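You operate a simulated robot arm through the tools that you are given. There is no shell and no other tool. Be economical: measure what you need, move in short steps, check, and stop when the job is done.

The job below is to be done with a simulated robot arm. You get a single attempt, and the scene is never put back.

Task
Grease the white bearing block.
Fine: lay its small cap on the dark mat; pump till the blue collar is whole, not to a blob; coupler back on its rest, cap back on.
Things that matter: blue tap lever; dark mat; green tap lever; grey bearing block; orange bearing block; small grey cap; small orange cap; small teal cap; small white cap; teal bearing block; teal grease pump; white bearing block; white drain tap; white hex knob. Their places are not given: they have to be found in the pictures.

It is judged by the outcome, as a careful person would: the job done as asked, and still so three seconds after it is handed in. It fails if anything else is knocked over, pushed out of place, dropped, spilled or broken. A push-on lid holds only when it is set on centred and level and pressed home; a screw cap is set on level and turned clockwise until tight.

Robot
A 7-joint arm with a two-finger parallel gripper, fixed in place. Base frame: the origin is at the foot of the arm, x ahead of it, y to its left, z up; the work surface is at about z = 0. Units: m, rad, N and s.
With the tool pointing down near the work surface it reaches from about 0.24 to 0.62 m from the base axis. Its first joint turns from -1.152 to 1.152 rad. Payload 2.6 kg.
The tool frame sits at the grasp point between the pads (the TCP): z along the fingers, y along the line on which they close. The tips reach 0.03 m beyond it. The gripper opens to 0.094 m. The fingers are 0.028 m wide and 0.01 m thick; the gripper's body (0.05 by 0.096 m) begins 0.055 m behind the TCP.
Orientation is that of the tool frame in the base frame, as a unit quaternion [x, y, z, w]. With the fingers straight down and closing along the base's y, the tool's x points along the base's -x, its y along +y and its z along -z.

Tools
- The arm moves only by the tool apply_moves. Its arguments are lists of equal length, an entry for each row: "xyz": the shift along the tool's x, y, z in m, a list of three; "rotation": the turn, a rotation vector about the tool's x, y, z in rad, a list of three; "fingers": the opening in per cent of the stroke, from 0 (shut) to 100 (fully open). In form: {"xyz": [[dx, dy, dz], ...], "rotation": [[ax, ay, az], ...], "fingers": [fingers, ...]}. A call has 1 to 10 rows; each row shifts and turns the commanded pose from where the row before left it, along the tool's axes as they then stand. A row lasts 0.2 s, in which the tool goes at most 0.05 m and 0.15 rad; a call with a longer step from one row to the next is refused whole, and so is a gripper value outside its range. Where a pose cannot be reached the arm comes as near as it can. A force on the tool above 90 N (or 10 N above the force at the start of the call, whichever is more), or a blocked arm, ends the call early, and 0.2 s more pass. Each finger travels about 0.072 m/s and halts on what it meets, pressing with about 40 N; the grip force reading is that of the motor and also rises with nothing between the fingers. The clock runs only during rows and for 0.2 s after the last one: add rows that do not move to give the fingers time. The reply holds the time, the measured pose of the TCP, the force on the tool along the base axes, the opening and the grip force, in the units named above and with some noise, with the torque about the TCP (base axes, N m) and any sound that the robot's microphone picked up.
- Cameras (640 x 400 px; columns grow to the right, rows downward): "scene" is fixed at [0.0384, 0.4298, 0.5762]; the picture's right is [-0.76, -0.65, 0.00], its down [-0.30, 0.35, -0.89] and it looks along [0.58, -0.67, -0.46] (base axes); focal length 347 px, centre (320, 200). "wrist" rides on the gripper at [0.076, 0.014, -0.102] in the tool frame; the picture's right is [-0.18, 0.98, 0.00], its down [-0.75, -0.14, -0.64] and it looks along [-0.63, -0.12, 0.77] (tool axes); focal length 243 px, centre (320, 200).
- grab_frame(camera): a new picture of that camera. No time passes.
- measure_at(camera, pixels): for up to 12 pixels [column, row] of the newest picture of that camera ("zoom" is the newest enlarged one), the place [x, y, z] in the base frame of the surface seen there, good to about 0.002 m. No time passes.
- zoom(camera, box): a new picture of the part [left, top, right, bottom] of that camera's present view, enlarged. No time passes.
- job_done(): hands the job in; it is judged then, once.

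Work in short steps. Measure before you move; look again where a grasp or a placing could have gone wrong, and mend it. You have 80 turns and 46 pictures in all, those below and enlarged ones among them. Open the gripper and draw the arm clear of the work before you hand the job in, unless the task says otherwise; then end with one line.

The tools are called after ">>>" as a command line: name --argument value ..., lists and objects as JSON in quotes. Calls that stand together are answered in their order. apply_moves: Moves the arm, as the interface text tells. Its arguments: {"type":"object","properties":{"xyz":{"type":"array"},"rotation":{"type":"array"},"fingers":{"type":"array"}},"required":["xyz","rotation","fingers"]} The other tools are called the same way: grab_frame (camera) takes a picture; measure_at (camera, pixels) gives the place of the surface under pixels of a picture; zoom (camera, box) takes an enlarged picture of a part of a camera's view; job_done () hands the job in.

At the start:

```text
time: 0.0
tcp_pos: [0.2608, -0.1394, 0.4303]
ee_rot: [0.0, 1.0, 0.0, 0.0]
contact_force: [-0.8, 0.3, -0.8]
wrist_torque: [-0.02, 0.01, -0.01]
opening: 0.0942
grip_force: 0.1
```

scene: 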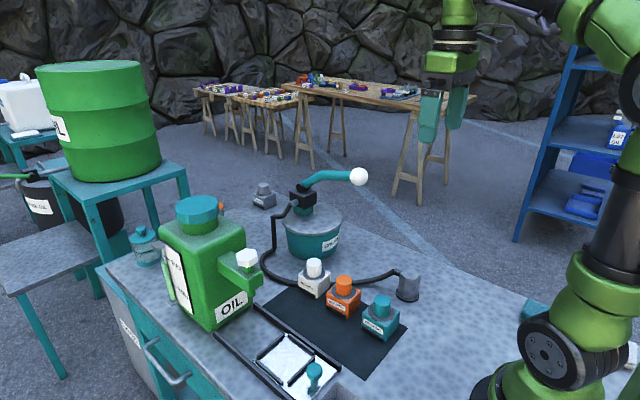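
wrist: 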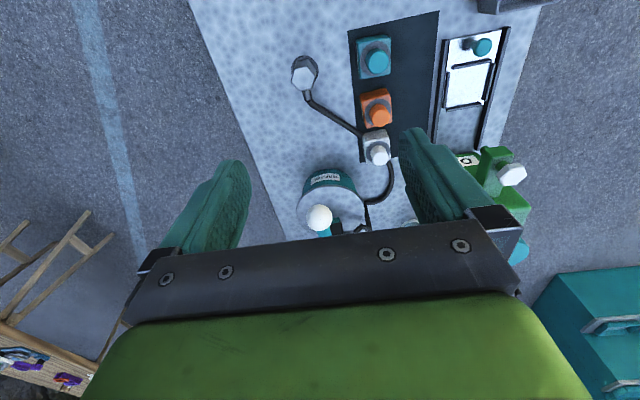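

The scene picture shows the white block near (315,285), the pump at (312,235) and the coupler in a rest at (408,285). I enlarge that area.

>>> zoom --camera "scene" --box '[240, 160, 440, 285]'

>>> zoom --camera "scene" --box '[260, 240, 440, 352]'

```text
3.20 times, centred on (340, 222) of scene
```

zoom: 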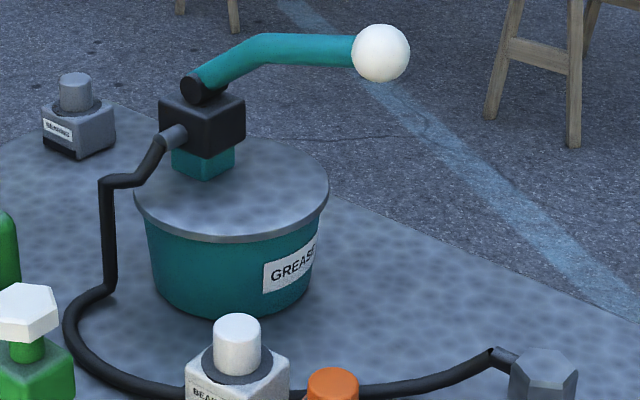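

```text
3.56 times, centred on (350, 296) of scene
```

zoom: 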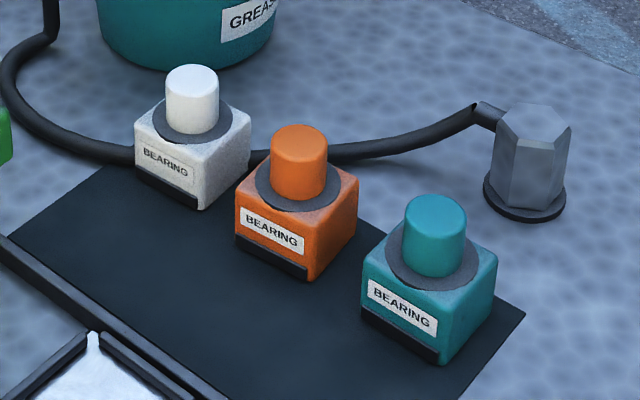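

The second enlargement shows the white cap top (192,75), orange cap (300,140), teal cap (437,210), coupler top (537,118) and mat. I measure them.

>>> measure_at --camera "zoom" --pixels '[[192, 73], [192, 100], [192, 125], [150, 138], [240, 118], [204, 155], [300, 140], [437, 208], [538, 118], [530, 165], [550, 213], [150, 250]]'

>>> measure_at --camera "scene" --pixels '[[359, 176], [345, 173], [320, 177], [303, 198], [303, 186], [315, 215], [295, 285], [330, 330], [275, 300], [350, 350], [395, 340], [488, 105]]'

>>> zoom --camera "wrist" --box '[270, 0, 430, 100]'

>>> zoom --camera "wrist" --box '[270, 80, 450, 240]'

```text
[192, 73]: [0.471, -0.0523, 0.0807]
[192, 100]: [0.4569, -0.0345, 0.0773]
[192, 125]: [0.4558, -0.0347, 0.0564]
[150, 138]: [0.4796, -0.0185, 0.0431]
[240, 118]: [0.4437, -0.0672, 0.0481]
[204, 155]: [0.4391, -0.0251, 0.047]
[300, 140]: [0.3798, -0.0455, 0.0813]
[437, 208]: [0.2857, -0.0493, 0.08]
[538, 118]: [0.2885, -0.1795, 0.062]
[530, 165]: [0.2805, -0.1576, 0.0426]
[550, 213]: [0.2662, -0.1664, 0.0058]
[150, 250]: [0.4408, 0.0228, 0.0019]
```

```text
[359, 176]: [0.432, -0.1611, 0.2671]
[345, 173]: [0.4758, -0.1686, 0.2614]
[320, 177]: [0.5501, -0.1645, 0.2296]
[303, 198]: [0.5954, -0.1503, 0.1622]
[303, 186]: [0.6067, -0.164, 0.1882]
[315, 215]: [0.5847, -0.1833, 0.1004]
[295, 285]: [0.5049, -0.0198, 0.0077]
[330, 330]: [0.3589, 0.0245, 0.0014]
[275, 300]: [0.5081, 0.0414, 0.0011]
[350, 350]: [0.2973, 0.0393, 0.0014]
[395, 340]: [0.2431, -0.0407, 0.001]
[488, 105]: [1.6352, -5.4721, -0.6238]
```

```text
4.00 times, centred on (350, 50) of wrist
```

zoom: 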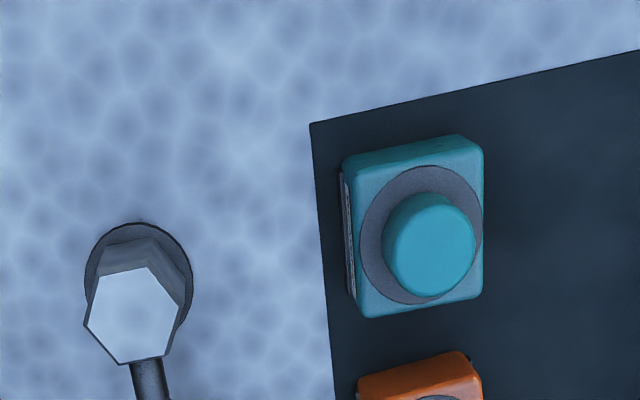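

```text
2.50 times, centred on (360, 160) of wrist
```

zoom: 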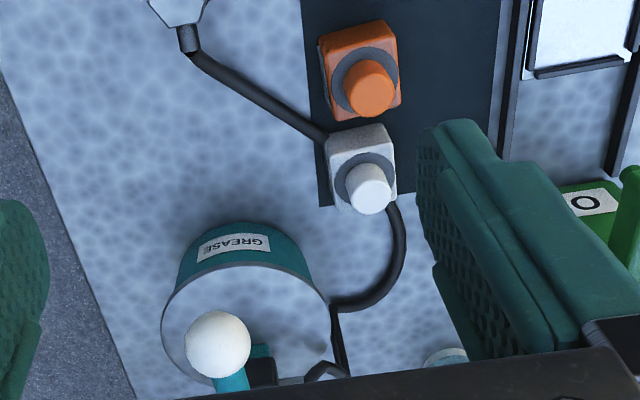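

White cap axis is about (0.467,-0.047), top z 0.081, block top z 0.047; the pump ball is about (0.444,-0.175,0.26). I move above the white cap at height, staying away from the ball.

>>> apply_moves --xyz '[[0, 0.046, 0], [0, 0.046, 0], [-0.045, 0, 0], [-0.045, 0, 0], [-0.045, 0, 0], [-0.045, 0, 0.02], [-0.02, 0, 0.04], [0, 0, 0.05], [0, 0, 0.05]]' --rotation '[[0, 0, 0], [0, 0, 0], [0, 0, 0], [0, 0, 0], [0, 0, 0], [0, 0, 0], [0, 0, 0], [0, 0, 0], [0, 0, 0]]' --fingers '[70, 70, 70, 70, 70, 70, 70, 70, 70]'

>>> grab_frame --camera "wrist"

>>> grab_frame --camera "scene"

```text
time: 2.0
tcp_pos: [0.4583, -0.0452, 0.2683]
ee_rot: [0.001, 1.0, 0.0, 0.0]
contact_force: [0.0, -0.3, -0.8]
wrist_torque: [0.03, 0.01, 0.0]
opening: 0.0657
grip_force: 0.0
```

```text
39 pictures are left
```

wrist: 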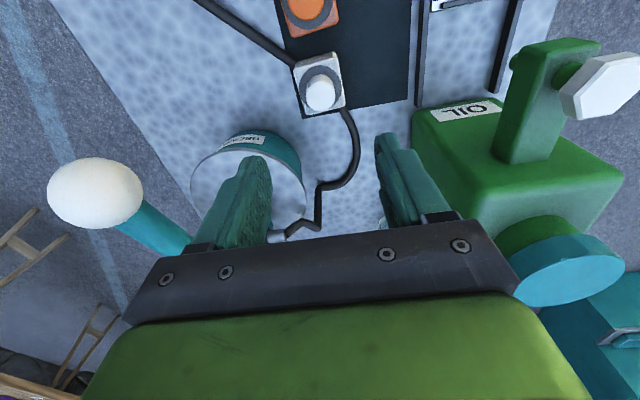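

```text
38 pictures are left
```

scene: 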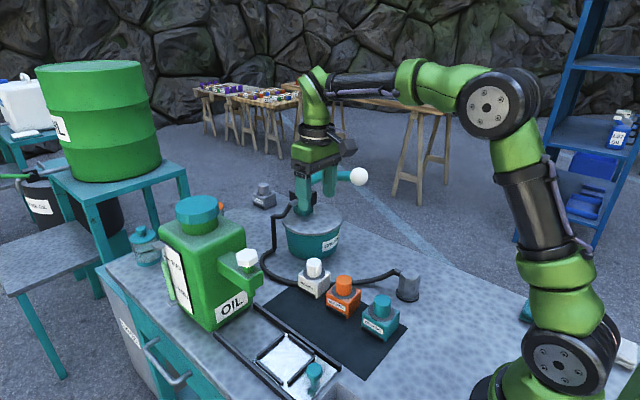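

In the wrist picture the cap top is at (320,93) with a ring around it. I measure it along with the ball, oil can and hose.

>>> measure_at --camera "wrist" --pixels '[[320, 94], [307, 94], [333, 92], [320, 84], [320, 104], [296, 68], [336, 54], [304, 114], [95, 195], [600, 85], [540, 45], [560, 280]]'

>>> zoom --camera "wrist" --box '[270, 30, 370, 130]'

```text
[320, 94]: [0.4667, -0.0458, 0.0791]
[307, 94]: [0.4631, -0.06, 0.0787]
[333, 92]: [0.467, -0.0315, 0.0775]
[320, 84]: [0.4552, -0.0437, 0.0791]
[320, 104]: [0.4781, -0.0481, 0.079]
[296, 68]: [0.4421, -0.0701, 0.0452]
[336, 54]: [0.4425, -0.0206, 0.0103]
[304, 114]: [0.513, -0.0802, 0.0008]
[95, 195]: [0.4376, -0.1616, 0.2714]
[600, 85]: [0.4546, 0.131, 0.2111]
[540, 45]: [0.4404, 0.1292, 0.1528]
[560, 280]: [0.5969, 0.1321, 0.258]
```

```text
4.00 times, centred on (320, 80) of wrist
```

zoom: 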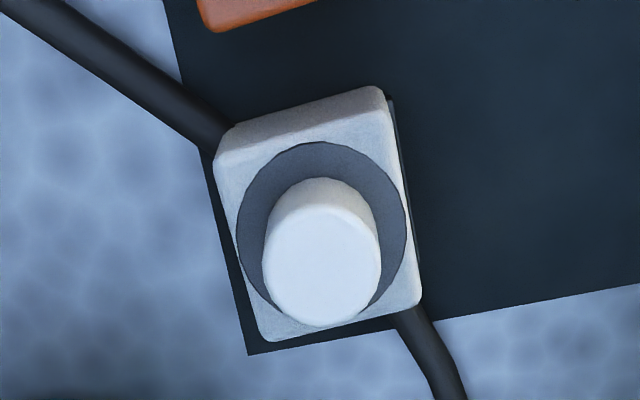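

Cap centre is (0.467,-0.046), top 0.079. I shift 9 mm in x and descend to TCP z≈0.086, then close.

>>> apply_moves --xyz '[[-0.009, -0.001, 0.03], [0, 0, 0.045], [0, 0, 0.045], [0, 0, 0.035], [0, 0, 0.027], [0, 0, 0]]' --rotation '[[0, 0, 0], [0, 0, 0], [0, 0, 0], [0, 0, 0], [0, 0, 0], [0, 0, 0]]' --fingers '[70, 70, 70, 70, 70, 70]'

>>> zoom --camera "scene" --box '[250, 200, 410, 300]'

```text
time: 3.4
tcp_pos: [0.4695, -0.045, 0.087]
ee_rot: [0.0, 1.0, 0.0, 0.0]
contact_force: [-0.4, 0.3, 0.0]
wrist_torque: [0.01, -0.02, -0.01]
opening: 0.0661
grip_force: 0.0
```

```text
4.00 times, centred on (330, 250) of scene
```

zoom: 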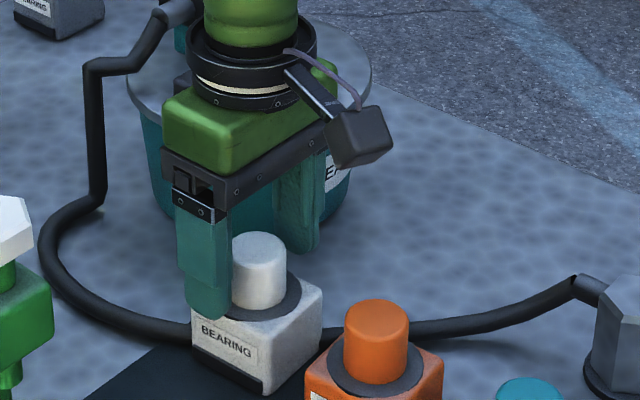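

The fingers straddle the white cap, so I close on it.

>>> apply_moves --xyz '[[0.001, 0, 0], [0, 0, 0], [0, 0, 0], [0, 0, 0]]' --rotation '[[0, 0, 0], [0, 0, 0], [0, 0, 0], [0, 0, 0]]' --fingers '[40, 20, 15, 15]'

```text
time: 4.4
tcp_pos: [0.4685, -0.0456, 0.087]
ee_rot: [0.0, 1.0, 0.0, 0.0]
contact_force: [-1.0, 0.3, 0.0]
wrist_torque: [0.0, 0.0, -0.01]
opening: 0.0327
grip_force: 40.0
```

The grip holds at 33 mm. I pull up gently to see whether it is a push-on cap.

>>> apply_moves --xyz '[[0, 0, -0.002], [0, 0, -0.002]]' --rotation '[[0, 0, 0], [0, 0, 0]]' --fingers '[15, 15]'

>>> zoom --camera "scene" --box '[270, 230, 370, 310]'

```text
time: 5.0
tcp_pos: [0.4685, -0.0477, 0.0932]
ee_rot: [-0.001, 1.0, -0.001, 0.0]
contact_force: [-0.5, 0.0, -1.0]
wrist_torque: [0.01, 0.04, 0.01]
opening: 0.0328
grip_force: 40.2
```

```text
5.00 times, centred on (320, 270) of scene
```

zoom: 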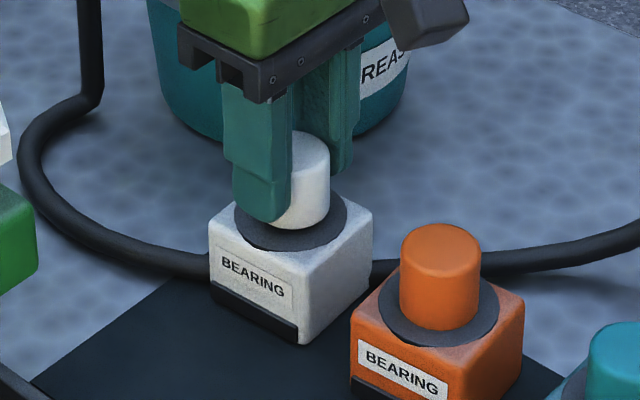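

Little force and the cap seems to rise. I lift another 10 mm and look.

>>> apply_moves --xyz '[[0, 0, -0.003], [0, 0, -0.005], [0, 0, -0.006]]' --rotation '[[0, 0, 0], [0, 0, 0], [0, 0, 0]]' --fingers '[15, 15, 15]'

>>> zoom --camera "scene" --box '[270, 230, 370, 310]'

```text
time: 5.8
tcp_pos: [0.4693, -0.047, 0.1053]
ee_rot: [0.0, 1.0, 0.0, 0.0]
contact_force: [0.6, 0.4, -0.7]
wrist_torque: [-0.03, -0.02, 0.0]
opening: 0.0326
grip_force: 40.2
```

```text
5.00 times, centred on (320, 270) of scene
```

zoom: 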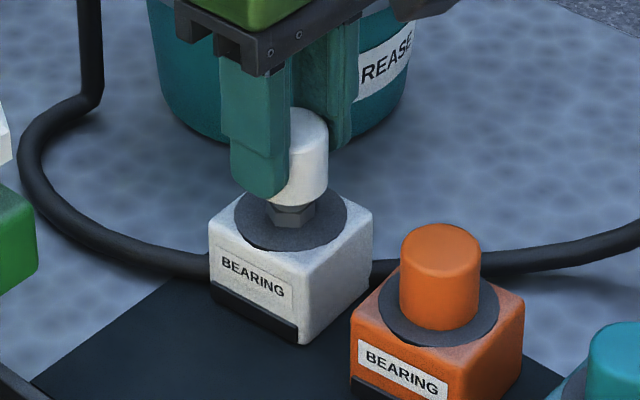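

It is a push-on cap off a hex nipple. I lift clear and carry it to the mat at about (0.42, 0.022).

>>> apply_moves --xyz '[[0, 0, -0.03], [0.025, 0.035, 0], [0.024, 0.034, 0], [0, 0, 0.04], [0, 0, 0.04], [0, 0, 0.008], [0, 0, 0]]' --rotation '[[0, 0, 0], [0, 0, 0], [0, 0, 0], [0, 0, 0], [0, 0, 0], [0, 0, 0], [0, 0, 0]]' --fingers '[15, 15, 15, 15, 15, 15, 15]'

>>> zoom --camera "scene" --box '[240, 220, 400, 345]'

```text
time: 7.4
tcp_pos: [0.4199, 0.0206, 0.0466]
ee_rot: [0.0, 1.0, 0.0, 0.0]
contact_force: [-0.3, -0.2, 0.2]
wrist_torque: [-0.01, 0.01, 0.03]
opening: 0.0331
grip_force: 39.9
```

```text
3.20 times, centred on (320, 282) of scene
```

zoom: 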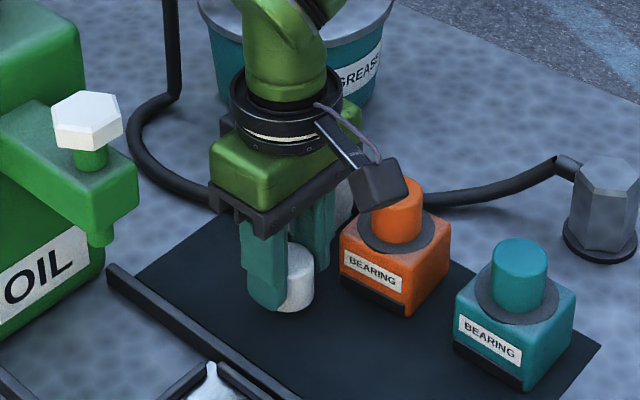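

The cap is just over the mat, clear of the orange block. I lower in 1.5 mm steps until I feel contact.

>>> apply_moves --xyz '[[0, 0, 0.002], [0, 0, 0.0015], [0, 0, 0.0015], [0, 0, 0.001]]' --rotation '[[0, 0, 0], [0, 0, 0], [0, 0, 0], [0, 0, 0]]' --fingers '[15, 15, 15, 15]'

```text
time: 8.4
tcp_pos: [0.4198, 0.0204, 0.0428]
ee_rot: [0.0, 1.0, 0.0, 0.0]
contact_force: [-0.1, -0.3, -0.3]
wrist_torque: [-0.04, 0.0, -0.02]
opening: 0.0327
grip_force: 40.2
```

>>> apply_moves --xyz '[[0, 0, 0.001], [0, 0, 0.001], [0, 0, 0.001]]' --rotation '[[0, 0, 0], [0, 0, 0], [0, 0, 0]]' --fingers '[15, 15, 15]'

>>> zoom --camera "scene" --box '[270, 260, 350, 320]'

```text
time: 9.2
tcp_pos: [0.4199, 0.0224, 0.0389]
ee_rot: [0.0, 1.0, 0.001, 0.0]
contact_force: [0.1, -0.6, 0.2]
wrist_torque: [-0.01, -0.02, 0.02]
opening: 0.0325
grip_force: 40.3
```

```text
6.67 times, centred on (310, 290) of scene
```

zoom: 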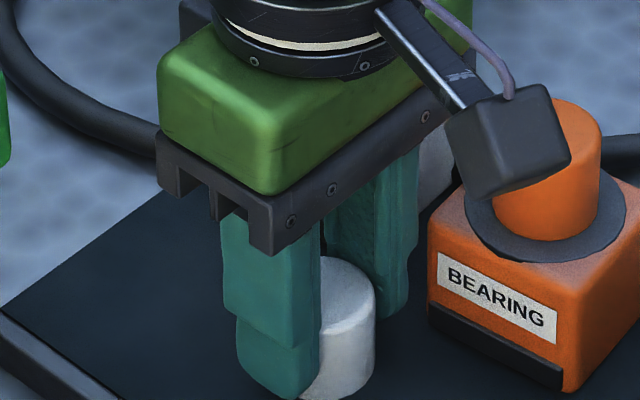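

Still no contact force; I continue in 1 mm steps.

>>> apply_moves --xyz '[[0, 0, 0.001], [0, 0, 0.001]]' --rotation '[[0, 0, 0], [0, 0, 0]]' --fingers '[15, 15]'

>>> measure_at --camera "zoom" --pixels '[[350, 380], [350, 320], [345, 275], [380, 395]]'

```text
time: 9.8
tcp_pos: [0.4207, 0.0214, 0.0389]
ee_rot: [0.001, 1.0, 0.0, 0.001]
contact_force: [-10.7, -2.7, 27.7]
wrist_torque: [-0.09, 0.42, -0.04]
opening: 0.0326
grip_force: 39.9
```

```text
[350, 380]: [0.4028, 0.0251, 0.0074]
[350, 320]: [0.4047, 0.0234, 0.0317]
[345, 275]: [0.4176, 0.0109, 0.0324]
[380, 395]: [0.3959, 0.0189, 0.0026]
```

Contact is made at 28 N. I release and rise straight up.

>>> apply_moves --xyz '[[0, 0, -0.001], [0, 0, 0], [0, 0, 0], [0, 0, -0.02], [0, 0, -0.04], [0, 0, -0.04], [0, 0, -0.04]]' --rotation '[[0, 0, 0], [0, 0, 0], [0, 0, 0], [0, 0, 0], [0, 0, 0], [0, 0, 0], [0, 0, 0]]' --fingers '[45, 50, 50, 50, 50, 50, 50]'

>>> grab_frame --camera "wrist"

>>> zoom --camera "scene" --box '[260, 240, 440, 352]'

```text
time: 11.4
tcp_pos: [0.4181, 0.0182, 0.1766]
ee_rot: [0.0, 1.0, 0.0, 0.001]
contact_force: [-0.4, -0.7, -0.6]
wrist_torque: [0.01, -0.03, 0.0]
opening: 0.0471
grip_force: 0.1
```

```text
31 pictures are left
```

wrist: 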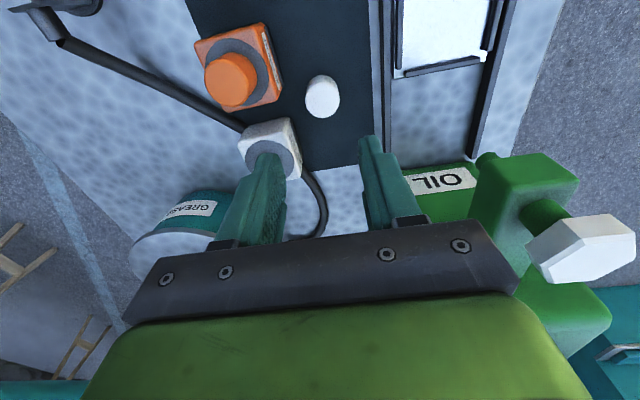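

```text
3.56 times, centred on (350, 296) of scene
```

zoom: 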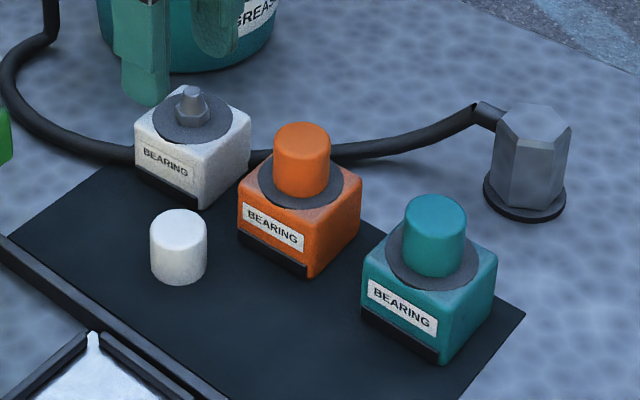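

The cap stands on the mat; the orange block appears shifted by at most ~2 mm, and I'll keep fingers farther from it. Next I go over the coupler near (0.28,-0.17), x first and then y.

>>> apply_moves --xyz '[[0.02, 0, -0.04], [0.048, 0, 0], [0.048, 0, 0], [0, -0.048, 0], [0.02, -0.045, 0], [0, -0.048, 0], [0, -0.048, 0]]' --rotation '[[0, 0, 0], [0, 0, 0], [0, 0, 0], [0, 0, 0], [0, 0, 0], [0, 0, 0], [0, 0, 0]]' --fingers '[80, 80, 80, 80, 80, 80, 80]'

>>> grab_frame --camera "wrist"

```text
time: 13.0
tcp_pos: [0.282, -0.1718, 0.216]
ee_rot: [0.0, 1.0, 0.0, 0.0]
contact_force: [-0.9, -0.2, -0.3]
wrist_torque: [0.03, 0.0, 0.02]
opening: 0.0753
grip_force: 0.0
```

```text
29 pictures are left
```

wrist: 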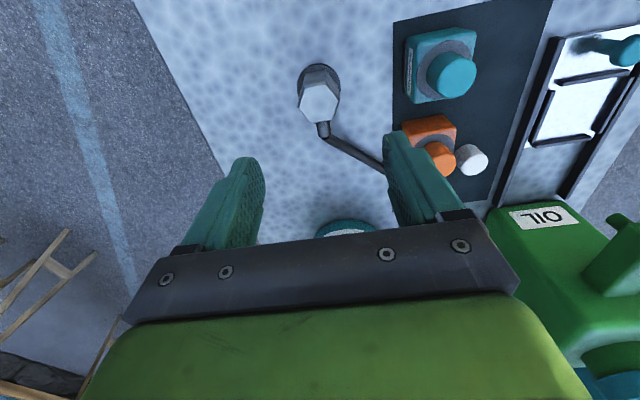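

The coupler top hex is at (319,100), with the hose leaving at (323,128). I enlarge it, and then measure.

>>> zoom --camera "wrist" --box '[270, 50, 370, 150]'

>>> measure_at --camera "wrist" --pixels '[[319, 102], [299, 103], [303, 88], [330, 85], [338, 98], [330, 118], [312, 122], [323, 130], [318, 72], [345, 85], [335, 143], [360, 158]]'

```text
4.00 times, centred on (320, 100) of wrist
```

zoom: 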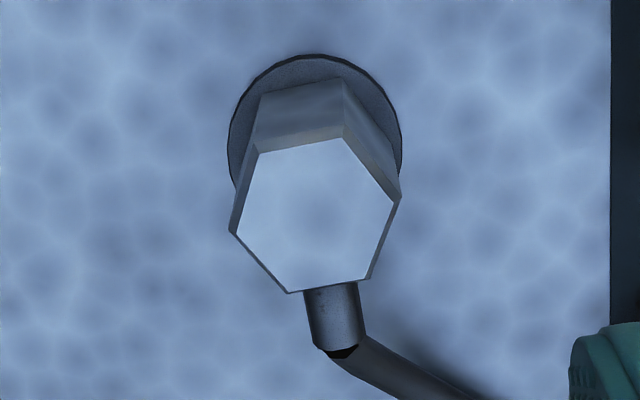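

```text
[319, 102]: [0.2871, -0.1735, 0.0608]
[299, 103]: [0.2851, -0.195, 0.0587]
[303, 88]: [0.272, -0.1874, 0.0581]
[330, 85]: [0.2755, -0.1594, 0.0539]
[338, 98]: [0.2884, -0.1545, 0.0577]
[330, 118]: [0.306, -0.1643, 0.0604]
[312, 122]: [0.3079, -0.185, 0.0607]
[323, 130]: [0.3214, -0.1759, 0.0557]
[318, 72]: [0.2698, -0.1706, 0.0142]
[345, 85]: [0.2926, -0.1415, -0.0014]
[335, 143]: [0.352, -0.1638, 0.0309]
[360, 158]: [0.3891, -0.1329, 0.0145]
```

Hex centre is (0.2885,-0.174), top z 0.061, hose leaving towards +x, so flats have normals at ±60°. I turn the tool +0.52 rad about z to close on flats and descend to z≈0.10 with fingers open.

>>> apply_moves --xyz '[[-0.0065, -0.002, 0], [0, 0, 0], [0, 0, 0], [0, 0, 0], [0, 0, 0.045], [0, 0, 0.04], [0, 0, 0.025], [0, 0, 0]]' --rotation '[[0, 0, 0.13], [0, 0, 0.13], [0, 0, 0.13], [0, 0, 0.13], [0, 0, 0], [0, 0, 0], [0, 0, 0], [0, 0, 0]]' --fingers '[75, 75, 75, 75, 75, 75, 75, 75]'

>>> zoom --camera "scene" --box '[330, 200, 490, 325]'

```text
time: 14.8
tcp_pos: [0.29, -0.1678, 0.1031]
ee_rot: [0.257, 0.966, 0.0, 0.0]
contact_force: [0.3, -0.1, -0.7]
wrist_torque: [-0.02, 0.0, -0.01]
opening: 0.0707
grip_force: 0.1
```

```text
3.20 times, centred on (410, 262) of scene
```

zoom: 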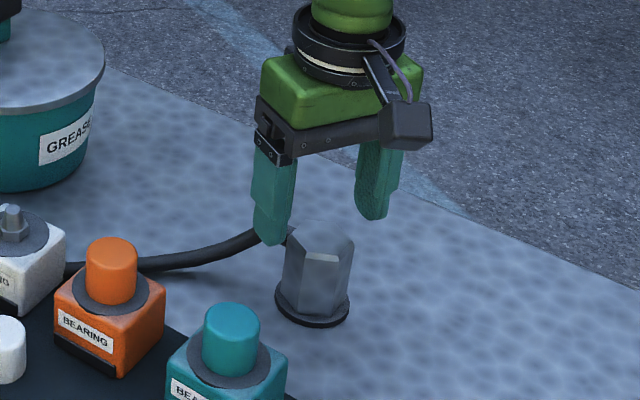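

Fingers straddle the coupler and the hose exit; I shift 4 mm along -y of the tool and descend to z≈0.058.

>>> apply_moves --xyz '[[0, -0.004, 0], [0, 0, 0.02], [0, 0, 0.024], [0, 0, 0]]' --rotation '[[0, 0, 0], [0, 0, 0], [0, 0, 0], [0, 0, 0]]' --fingers '[75, 75, 75, 75]'

>>> grab_frame --camera "wrist"

>>> zoom --camera "scene" --box '[370, 230, 450, 310]'

```text
time: 15.8
tcp_pos: [0.2881, -0.1716, 0.0608]
ee_rot: [0.257, 0.967, 0.001, 0.0]
contact_force: [-0.2, 0.3, -0.1]
wrist_torque: [0.01, 0.0, -0.02]
opening: 0.0703
grip_force: 0.0
```

```text
26 pictures are left
```

wrist: 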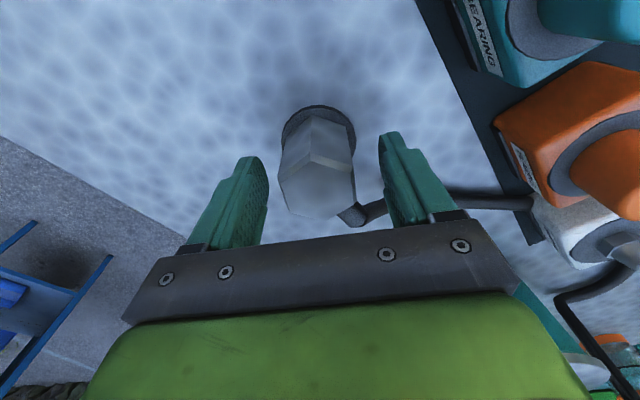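

```text
5.00 times, centred on (410, 270) of scene
```

zoom: 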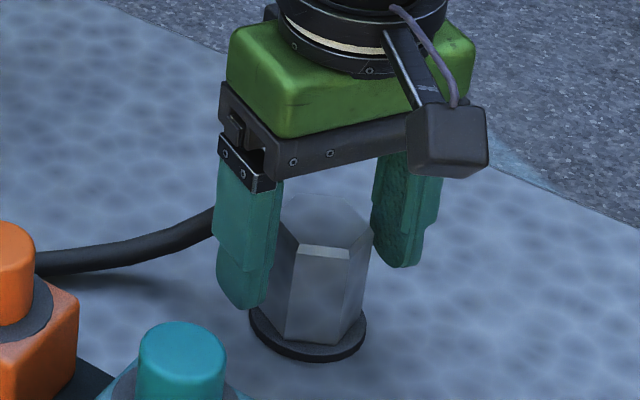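

The flats line up with the pads and the hex top is centred at the TCP (318,188). I close.

>>> apply_moves --xyz '[[0, 0, 0], [0, 0, 0], [0, 0, 0], [0, 0, 0]]' --rotation '[[0, 0, 0], [0, 0, 0], [0, 0, 0], [0, 0, 0]]' --fingers '[50, 25, 15, 15]'

```text
time: 16.8
tcp_pos: [0.2879, -0.171, 0.0614]
ee_rot: [0.256, 0.967, 0.0, 0.0]
contact_force: [-0.4, 0.3, -0.4]
wrist_torque: [-0.05, -0.01, 0.03]
opening: 0.0441
grip_force: 39.6
```

Held at 44 mm. I lift a little and check for weight and how the hose behaves.

>>> apply_moves --xyz '[[0, 0, -0.005], [0, 0, -0.015], [0, 0, -0.02], [0, 0, 0]]' --rotation '[[0, 0, 0], [0, 0, 0], [0, 0, 0], [0, 0, 0]]' --fingers '[15, 15, 15, 15]'

>>> zoom --camera "scene" --box '[260, 200, 450, 320]'

```text
time: 17.8
tcp_pos: [0.287, -0.1747, 0.1037]
ee_rot: [0.257, 0.967, 0.0, 0.0]
contact_force: [-0.8, -0.3, -2.4]
wrist_torque: [0.03, -0.01, -0.06]
opening: 0.0445
grip_force: 40.3
```

```text
3.33 times, centred on (355, 260) of scene
```

zoom: 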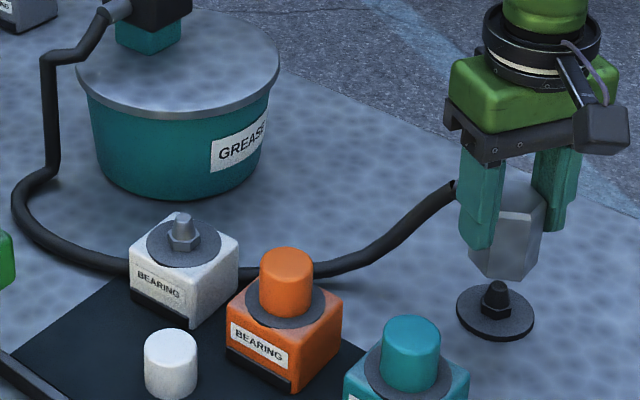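

The rest has a post like the nipple. I measure both tips and the block collar for the relative displacement.

>>> measure_at --camera "zoom" --pixels '[[496, 287], [496, 298], [496, 310], [475, 315], [520, 318], [184, 216], [184, 230], [184, 246], [155, 240], [212, 245], [184, 262], [188, 222]]'

```text
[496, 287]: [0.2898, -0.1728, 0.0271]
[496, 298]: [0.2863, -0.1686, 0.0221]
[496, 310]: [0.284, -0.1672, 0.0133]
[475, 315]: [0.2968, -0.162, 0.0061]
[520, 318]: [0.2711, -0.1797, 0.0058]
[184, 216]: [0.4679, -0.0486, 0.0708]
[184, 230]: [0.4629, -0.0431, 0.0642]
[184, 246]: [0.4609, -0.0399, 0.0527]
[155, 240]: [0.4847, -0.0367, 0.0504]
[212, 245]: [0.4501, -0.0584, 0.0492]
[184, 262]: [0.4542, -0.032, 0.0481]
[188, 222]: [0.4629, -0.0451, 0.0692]
```

Displacement rest→nipple is (0.177,0.1255,0.042). I raise 60 mm and travel straight, staying some 40 mm clear of the pump ball.

>>> apply_moves --xyz '[[0, 0, -0.03], [0, 0, -0.03], [-0.0152, 0.0328, 0], [-0.0152, 0.0328, 0], [-0.0152, 0.0328, 0], [-0.0152, 0.0328, 0], [-0.0152, 0.0328, 0], [-0.0153, 0.0329, 0], [0, 0, 0]]' --rotation '[[0, 0, 0], [0, 0, 0], [0, 0, 0], [0, 0, 0], [0, 0, 0], [0, 0, 0], [0, 0, 0], [0, 0, 0], [0, 0, 0]]' --fingers '[15, 15, 15, 15, 15, 15, 15, 15, 15]'

>>> zoom --camera "scene" --box '[240, 160, 440, 320]'

>>> grab_frame --camera "wrist"

```text
time: 19.8
tcp_pos: [0.4685, -0.0502, 0.1619]
ee_rot: [0.256, 0.967, 0.0, 0.0]
contact_force: [-0.4, 0.1, -1.5]
wrist_torque: [0.02, 0.05, -0.03]
opening: 0.0443
grip_force: 39.9
```

```text
2.50 times, centred on (340, 240) of scene
```

zoom: 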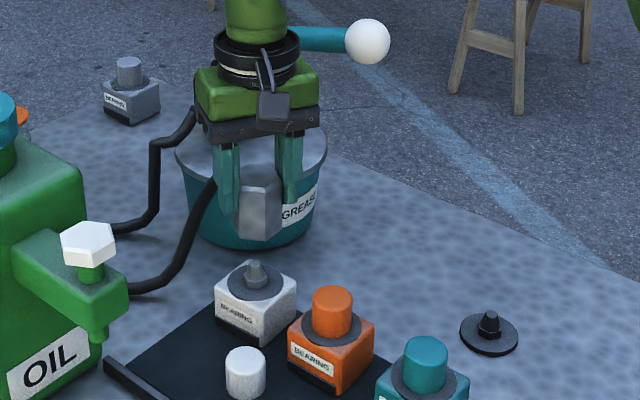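

```text
22 pictures are left
```

wrist: 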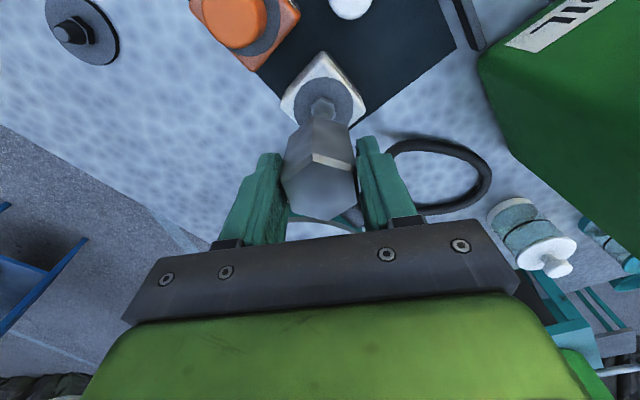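

The hose moves freely. I measure the nipple in the wrist picture to check centring under the coupler.

>>> zoom --camera "wrist" --box '[270, 40, 370, 140]'

>>> measure_at --camera "wrist" --pixels '[[322, 100], [322, 108], [322, 115], [298, 108], [348, 102], [320, 85], [318, 178], [290, 188], [352, 185], [315, 205]]'

```text
4.00 times, centred on (320, 90) of wrist
```

zoom: 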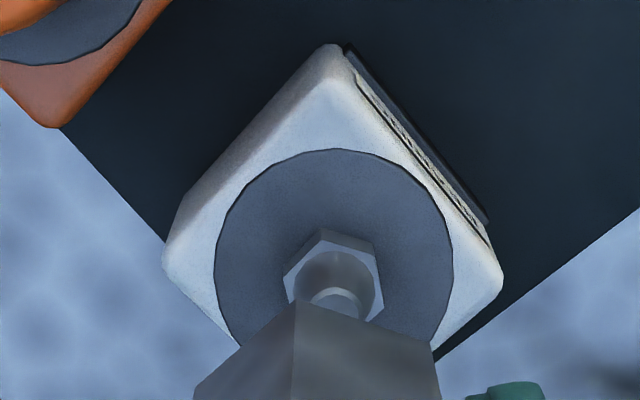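

```text
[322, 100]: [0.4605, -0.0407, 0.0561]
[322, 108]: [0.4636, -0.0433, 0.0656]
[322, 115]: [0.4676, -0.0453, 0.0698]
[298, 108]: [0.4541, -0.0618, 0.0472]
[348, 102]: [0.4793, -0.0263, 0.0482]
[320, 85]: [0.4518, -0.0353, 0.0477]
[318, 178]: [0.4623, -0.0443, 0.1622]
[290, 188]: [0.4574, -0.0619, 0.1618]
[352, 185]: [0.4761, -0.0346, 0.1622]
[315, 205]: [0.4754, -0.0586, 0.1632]
```

Nipple centre is about (0.467,-0.0455) while the coupler reads about (0.4685,-0.050). I read the pose again in still rows to average the noise.

>>> apply_moves --xyz '[[0, 0, 0]]' --rotation '[[0, 0, 0]]' --fingers '[15]'

>>> apply_moves --xyz '[[0, 0, 0.03], [0, 0, 0]]' --rotation '[[0, 0, 0], [0, 0, 0]]' --fingers '[15, 15]'

>>> zoom --camera "scene" --box '[280, 220, 360, 300]'

>>> zoom --camera "wrist" --box '[270, 70, 370, 230]'

```text
time: 20.2
tcp_pos: [0.4691, -0.0495, 0.1641]
ee_rot: [0.256, 0.967, -0.001, 0.0]
contact_force: [0.0, 0.0, -0.7]
wrist_torque: [0.03, 0.0, 0.0]
opening: 0.0441
grip_force: 39.7
```

```text
time: 20.8
tcp_pos: [0.4664, -0.05, 0.1331]
ee_rot: [0.257, 0.966, 0.0, 0.0]
contact_force: [-0.9, 0.2, -2.6]
wrist_torque: [0.01, -0.02, 0.0]
opening: 0.0441
grip_force: 40.0
```

```text
5.00 times, centred on (320, 260) of scene
```

zoom: 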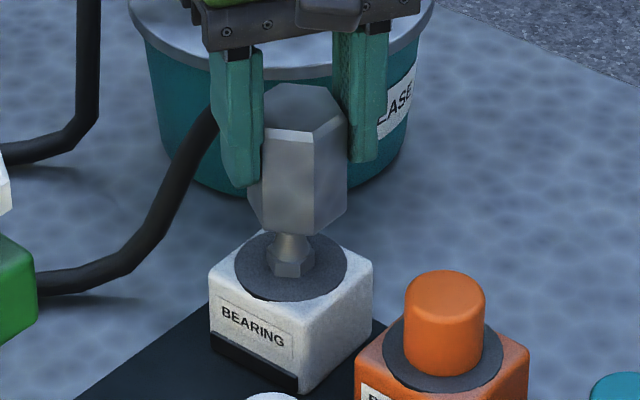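

```text
2.50 times, centred on (320, 150) of wrist
```

zoom: 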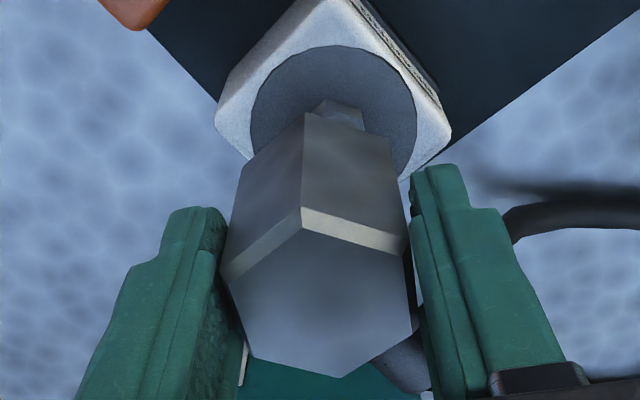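

The scene zoom shows the coupler ~3 mm right of the nipple, and the wrist shows it ~3–4 mm short in tool y. I shift +3 mm tool x and +3.3 mm tool y and recheck.

>>> apply_moves --xyz '[[0.003, 0.0033, 0], [0, 0, 0]]' --rotation '[[0, 0, 0], [0, 0, 0]]' --fingers '[15, 15]'

>>> zoom --camera "scene" --box '[280, 220, 360, 300]'

>>> zoom --camera "wrist" --box '[270, 70, 370, 230]'

```text
time: 21.4
tcp_pos: [0.4676, -0.0452, 0.1334]
ee_rot: [0.257, 0.966, 0.0, 0.0]
contact_force: [-0.9, 0.2, -1.2]
wrist_torque: [0.01, 0.02, 0.04]
opening: 0.0444
grip_force: 39.6
```

```text
5.00 times, centred on (320, 260) of scene
```

zoom: 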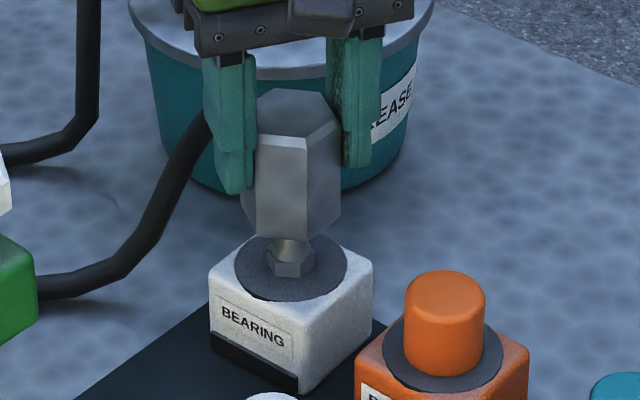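

```text
2.50 times, centred on (320, 150) of wrist
```

zoom: 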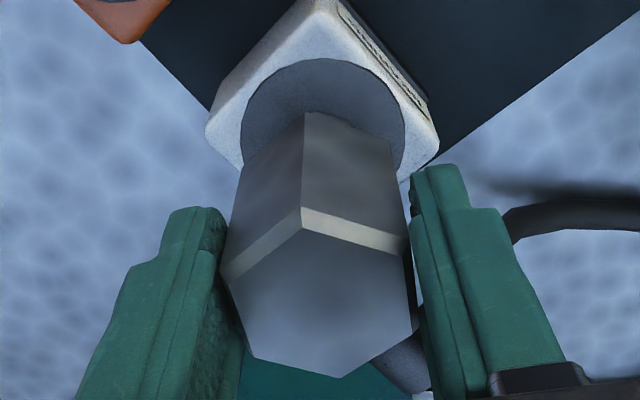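

Now aligned in both views. I descend 20 mm, then slowly to the seat.

>>> apply_moves --xyz '[[0, 0, 0.006], [0, 0, 0.007], [0, 0, 0.007], [0, 0, 0]]' --rotation '[[0, 0, 0], [0, 0, 0], [0, 0, 0], [0, 0, 0]]' --fingers '[15, 15, 15, 15]'

```text
time: 22.4
tcp_pos: [0.4653, -0.0442, 0.112]
ee_rot: [0.257, 0.966, -0.001, -0.001]
contact_force: [0.2, -0.5, -1.4]
wrist_torque: [0.0, 0.02, -0.02]
opening: 0.0442
grip_force: 40.2
```

>>> apply_moves --xyz '[[0, 0, 0.003], [0, 0, 0.002], [0, 0, 0.002], [0, 0, 0.002]]' --rotation '[[0, 0, 0], [0, 0, 0], [0, 0, 0], [0, 0, 0]]' --fingers '[15, 15, 15, 15]'

>>> zoom --camera "scene" --box '[280, 220, 360, 300]'

```text
time: 23.4
tcp_pos: [0.4646, -0.0437, 0.1036]
ee_rot: [0.257, 0.966, 0.0, 0.0]
contact_force: [-1.0, 0.5, 0.8]
wrist_torque: [0.05, 0.05, 0.06]
opening: 0.0442
grip_force: 39.8
```

```text
5.00 times, centred on (320, 260) of scene
```

zoom: 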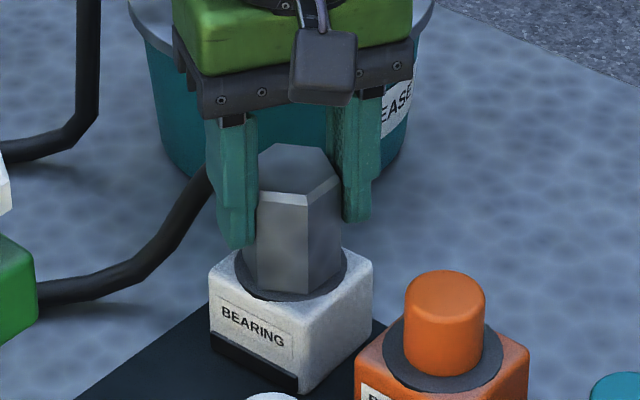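

Almost seated with little force; I continue in 1 mm steps until a firm contact.

>>> apply_moves --xyz '[[0, 0, 0.0012], [0, 0, 0.0012], [0, 0, 0.0012], [0, 0, 0.0012]]' --rotation '[[0, 0, 0], [0, 0, 0], [0, 0, 0], [0, 0, 0]]' --fingers '[15, 15, 15, 15]'

```text
time: 24.4
tcp_pos: [0.4672, -0.0437, 0.1019]
ee_rot: [0.257, 0.966, 0.0, 0.004]
contact_force: [-4.0, -4.8, 28.4]
wrist_torque: [-0.27, -0.36, -0.09]
opening: 0.0443
grip_force: 39.8
```

28 N of contact and no click yet; I press a bit more.

>>> apply_moves --xyz '[[0, 0, 0.0015], [0, 0, 0.001], [0, 0, 0]]' --rotation '[[0, 0, 0], [0, 0, 0], [0, 0, 0]]' --fingers '[15, 15, 15]'

>>> zoom --camera "scene" --box '[280, 220, 360, 300]'

```text
time: 25.2
tcp_pos: [0.4653, -0.0452, 0.1004]
ee_rot: [0.257, 0.966, 0.001, 0.004]
contact_force: [3.7, -4.8, 27.7]
wrist_torque: [-0.23, -0.41, 0.0]
opening: 0.0443
grip_force: 39.9
```

```text
5.00 times, centred on (320, 260) of scene
```

zoom: 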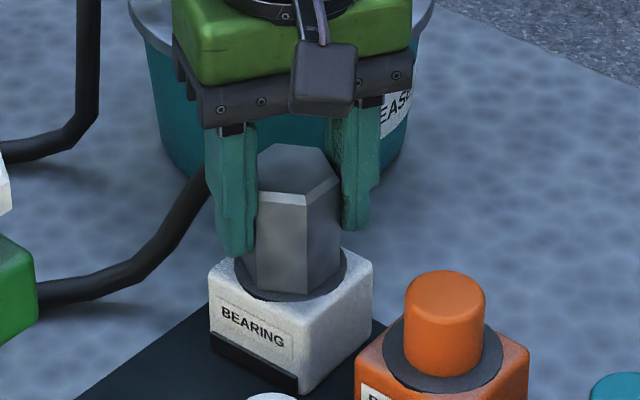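

The fingers now slip down over the coupler, so it is fully seated. I release, rise straight up, and look.

>>> apply_moves --xyz '[[0, 0, -0.002], [0, 0, 0], [0, 0, 0], [0, 0, -0.03], [0, 0, -0.05], [0, 0, -0.05], [0, 0, -0.05], [0, 0, -0.05]]' --rotation '[[0, 0, 0], [0, 0, 0], [0, 0, 0], [0, 0, 0], [0, 0, 0], [0, 0, 0], [0, 0, 0], [0, 0, 0]]' --fingers '[60, 65, 65, 65, 65, 65, 65, 65]'

>>> grab_frame --camera "scene"

>>> measure_at --camera "scene" --pixels '[[315, 255], [359, 170], [359, 176], [353, 176], [330, 175], [300, 188], [312, 180], [288, 200]]'

```text
time: 27.0
tcp_pos: [0.4649, -0.0437, 0.3283]
ee_rot: [0.257, 0.966, 0.0, 0.0]
contact_force: [-0.5, 0.0, 0.2]
wrist_torque: [0.01, 0.01, 0.0]
opening: 0.0612
grip_force: 0.0
```

```text
14 pictures are left
```

scene: 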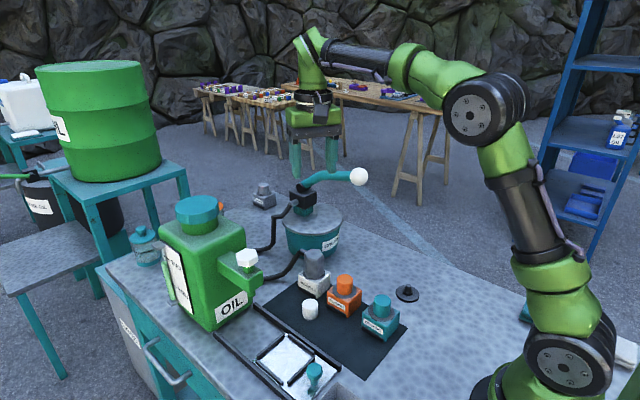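

```text
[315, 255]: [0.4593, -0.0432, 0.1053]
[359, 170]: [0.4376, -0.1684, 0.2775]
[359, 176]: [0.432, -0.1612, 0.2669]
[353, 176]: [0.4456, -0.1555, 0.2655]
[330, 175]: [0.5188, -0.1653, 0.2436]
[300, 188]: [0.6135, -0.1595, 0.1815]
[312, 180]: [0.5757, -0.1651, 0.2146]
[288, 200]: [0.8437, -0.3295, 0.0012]
```

The coupler is seated; ball centre is about (0.443,-0.175,0.258). I rise, turn the tool back, close the fingers and go above the ball.

>>> apply_moves --xyz '[[0, 0, -0.02], [0, 0, 0], [0, 0, 0], [0, 0, 0], [0.0073, -0.0433, 0], [0.0073, -0.0433, 0], [0.0074, -0.0434, 0], [0, 0, 0.02], [0, 0, 0]]' --rotation '[[0, 0, -0.13], [0, 0, -0.13], [0, 0, -0.13], [0, 0, -0.13], [0, 0, 0], [0, 0, 0], [0, 0, 0], [0, 0, 0], [0, 0, 0]]' --fingers '[0, 0, 0, 0, 0, 0, 0, 0, 0]'

>>> zoom --camera "scene" --box '[270, 100, 430, 300]'

```text
time: 29.0
tcp_pos: [0.4437, -0.1717, 0.329]
ee_rot: [-0.001, 1.0, 0.0, 0.0]
contact_force: [0.3, 0.3, -0.4]
wrist_torque: [-0.03, -0.02, -0.03]
opening: 0.0
grip_force: 33.1
```

```text
2.00 times, centred on (350, 200) of scene
```

zoom: 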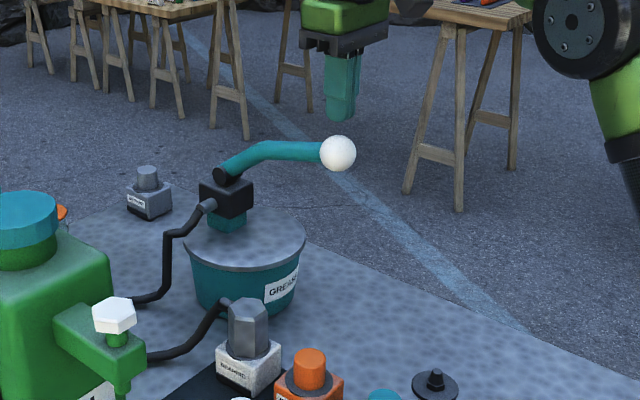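

The tips are right above the ball. I come down gently to feel the lever.

>>> apply_moves --xyz '[[0, 0, 0.015], [0, 0, 0.008], [0, 0, 0.008], [0, 0, 0.008], [0, 0, 0.008]]' --rotation '[[0, 0, 0], [0, 0, 0], [0, 0, 0], [0, 0, 0], [0, 0, 0]]' --fingers '[0, 0, 0, 0, 0]'

```text
time: 30.2
tcp_pos: [0.4448, -0.173, 0.2831]
ee_rot: [0.0, 1.0, 0.0, 0.0]
contact_force: [-0.7, 0.1, 2.5]
wrist_torque: [-0.01, 0.04, -0.02]
opening: 0.0
grip_force: 33.2
```

The ball yields at about 3 N. I continue down along its arc.

>>> apply_moves --xyz '[[0.001, 0, 0.01], [0.001, 0, 0.01], [0.001, 0, 0.01], [0, 0, 0.01], [0, 0, 0.01]]' --rotation '[[0, 0, 0], [0, 0, 0], [0, 0, 0], [0, 0, 0], [0, 0, 0]]' --fingers '[0, 0, 0, 0, 0]'

>>> zoom --camera "scene" --box '[270, 150, 430, 300]'

```text
time: 31.4
tcp_pos: [0.4395, -0.1731, 0.2306]
ee_rot: [0.0, 1.0, 0.001, 0.0]
contact_force: [-1.3, 2.7, 4.4]
wrist_torque: [0.08, 0.11, 0.03]
opening: 0.0
grip_force: 32.6
```

```text
2.67 times, centred on (350, 225) of scene
```

zoom: 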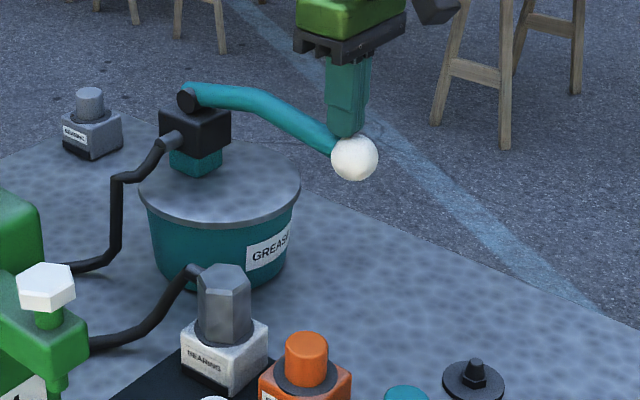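

The lever swings down fine; the tips are ~6 mm off the ball's crown, so I shift a bit in -x/-y while going on to the stop.

>>> apply_moves --xyz '[[0.003, -0.002, 0.008], [0.002, -0.001, 0.008], [0, 0, 0.008], [0, 0, 0.008]]' --rotation '[[0, 0, 0], [0, 0, 0], [0, 0, 0], [0, 0, 0]]' --fingers '[0, 0, 0, 0]'

```text
time: 32.4
tcp_pos: [0.4342, -0.1773, 0.2]
ee_rot: [0.0, 1.0, -0.001, 0.0]
contact_force: [4.1, -1.3, 6.5]
wrist_torque: [-0.04, -0.08, 0.01]
opening: 0.0003
grip_force: 32.8
```

Still yielding at ~6 N. Continue in steps.

>>> apply_moves --xyz '[[0, 0, 0.008], [-0.001, 0, 0.008], [-0.001, 0, 0.008]]' --rotation '[[0, 0, 0], [0, 0, 0], [0, 0, 0]]' --fingers '[0, 0, 0]'

>>> zoom --camera "scene" --box '[280, 180, 400, 300]'

```text
time: 33.2
tcp_pos: [0.4362, -0.1765, 0.178]
ee_rot: [0.002, 1.0, 0.0, 0.003]
contact_force: [-18.1, 6.9, 44.3]
wrist_torque: [0.26, 0.52, 0.16]
opening: 0.0
grip_force: 32.6
```

```text
3.33 times, centred on (340, 240) of scene
```

zoom: 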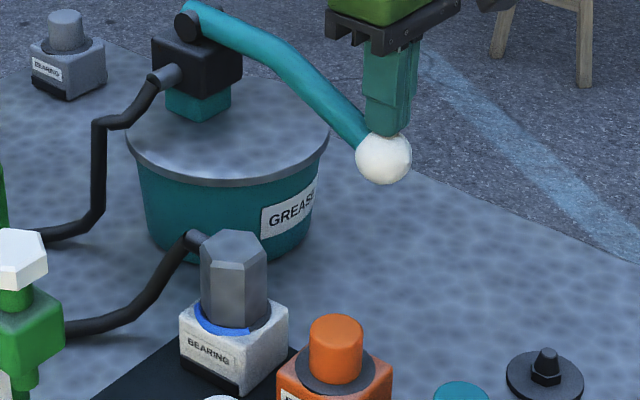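

End stop reached (44 N) and part of the collar has turned blue. I rise to see if the lever springs back.

>>> apply_moves --xyz '[[0.001, 0, -0.03], [0, 0, -0.03], [-0.002, 0, -0.03], [-0.003, 0.002, -0.03], [-0.003, 0.001, -0.018], [0, 0, 0], [0, 0, 0]]' --rotation '[[0, 0, 0], [0, 0, 0], [0, 0, 0], [0, 0, 0], [0, 0, 0], [0, 0, 0], [0, 0, 0]]' --fingers '[0, 0, 0, 0, 0, 0, 0]'

>>> zoom --camera "scene" --box '[280, 150, 420, 300]'

```text
time: 34.8
tcp_pos: [0.4422, -0.1736, 0.3109]
ee_rot: [0.0, 1.0, 0.0, 0.0]
contact_force: [-0.3, -0.3, 0.6]
wrist_torque: [-0.01, 0.06, -0.04]
opening: 0.0
grip_force: 33.1
```

```text
2.67 times, centred on (350, 225) of scene
```

zoom: 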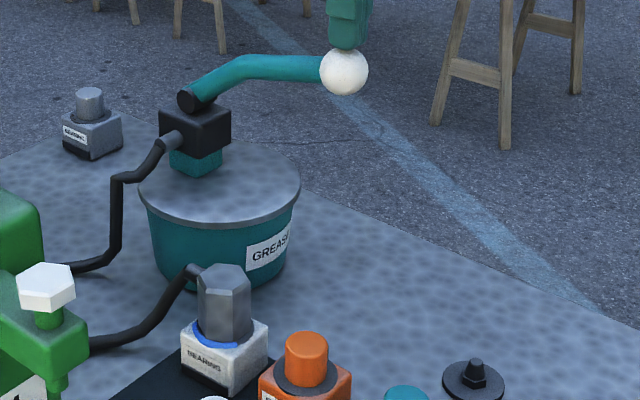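

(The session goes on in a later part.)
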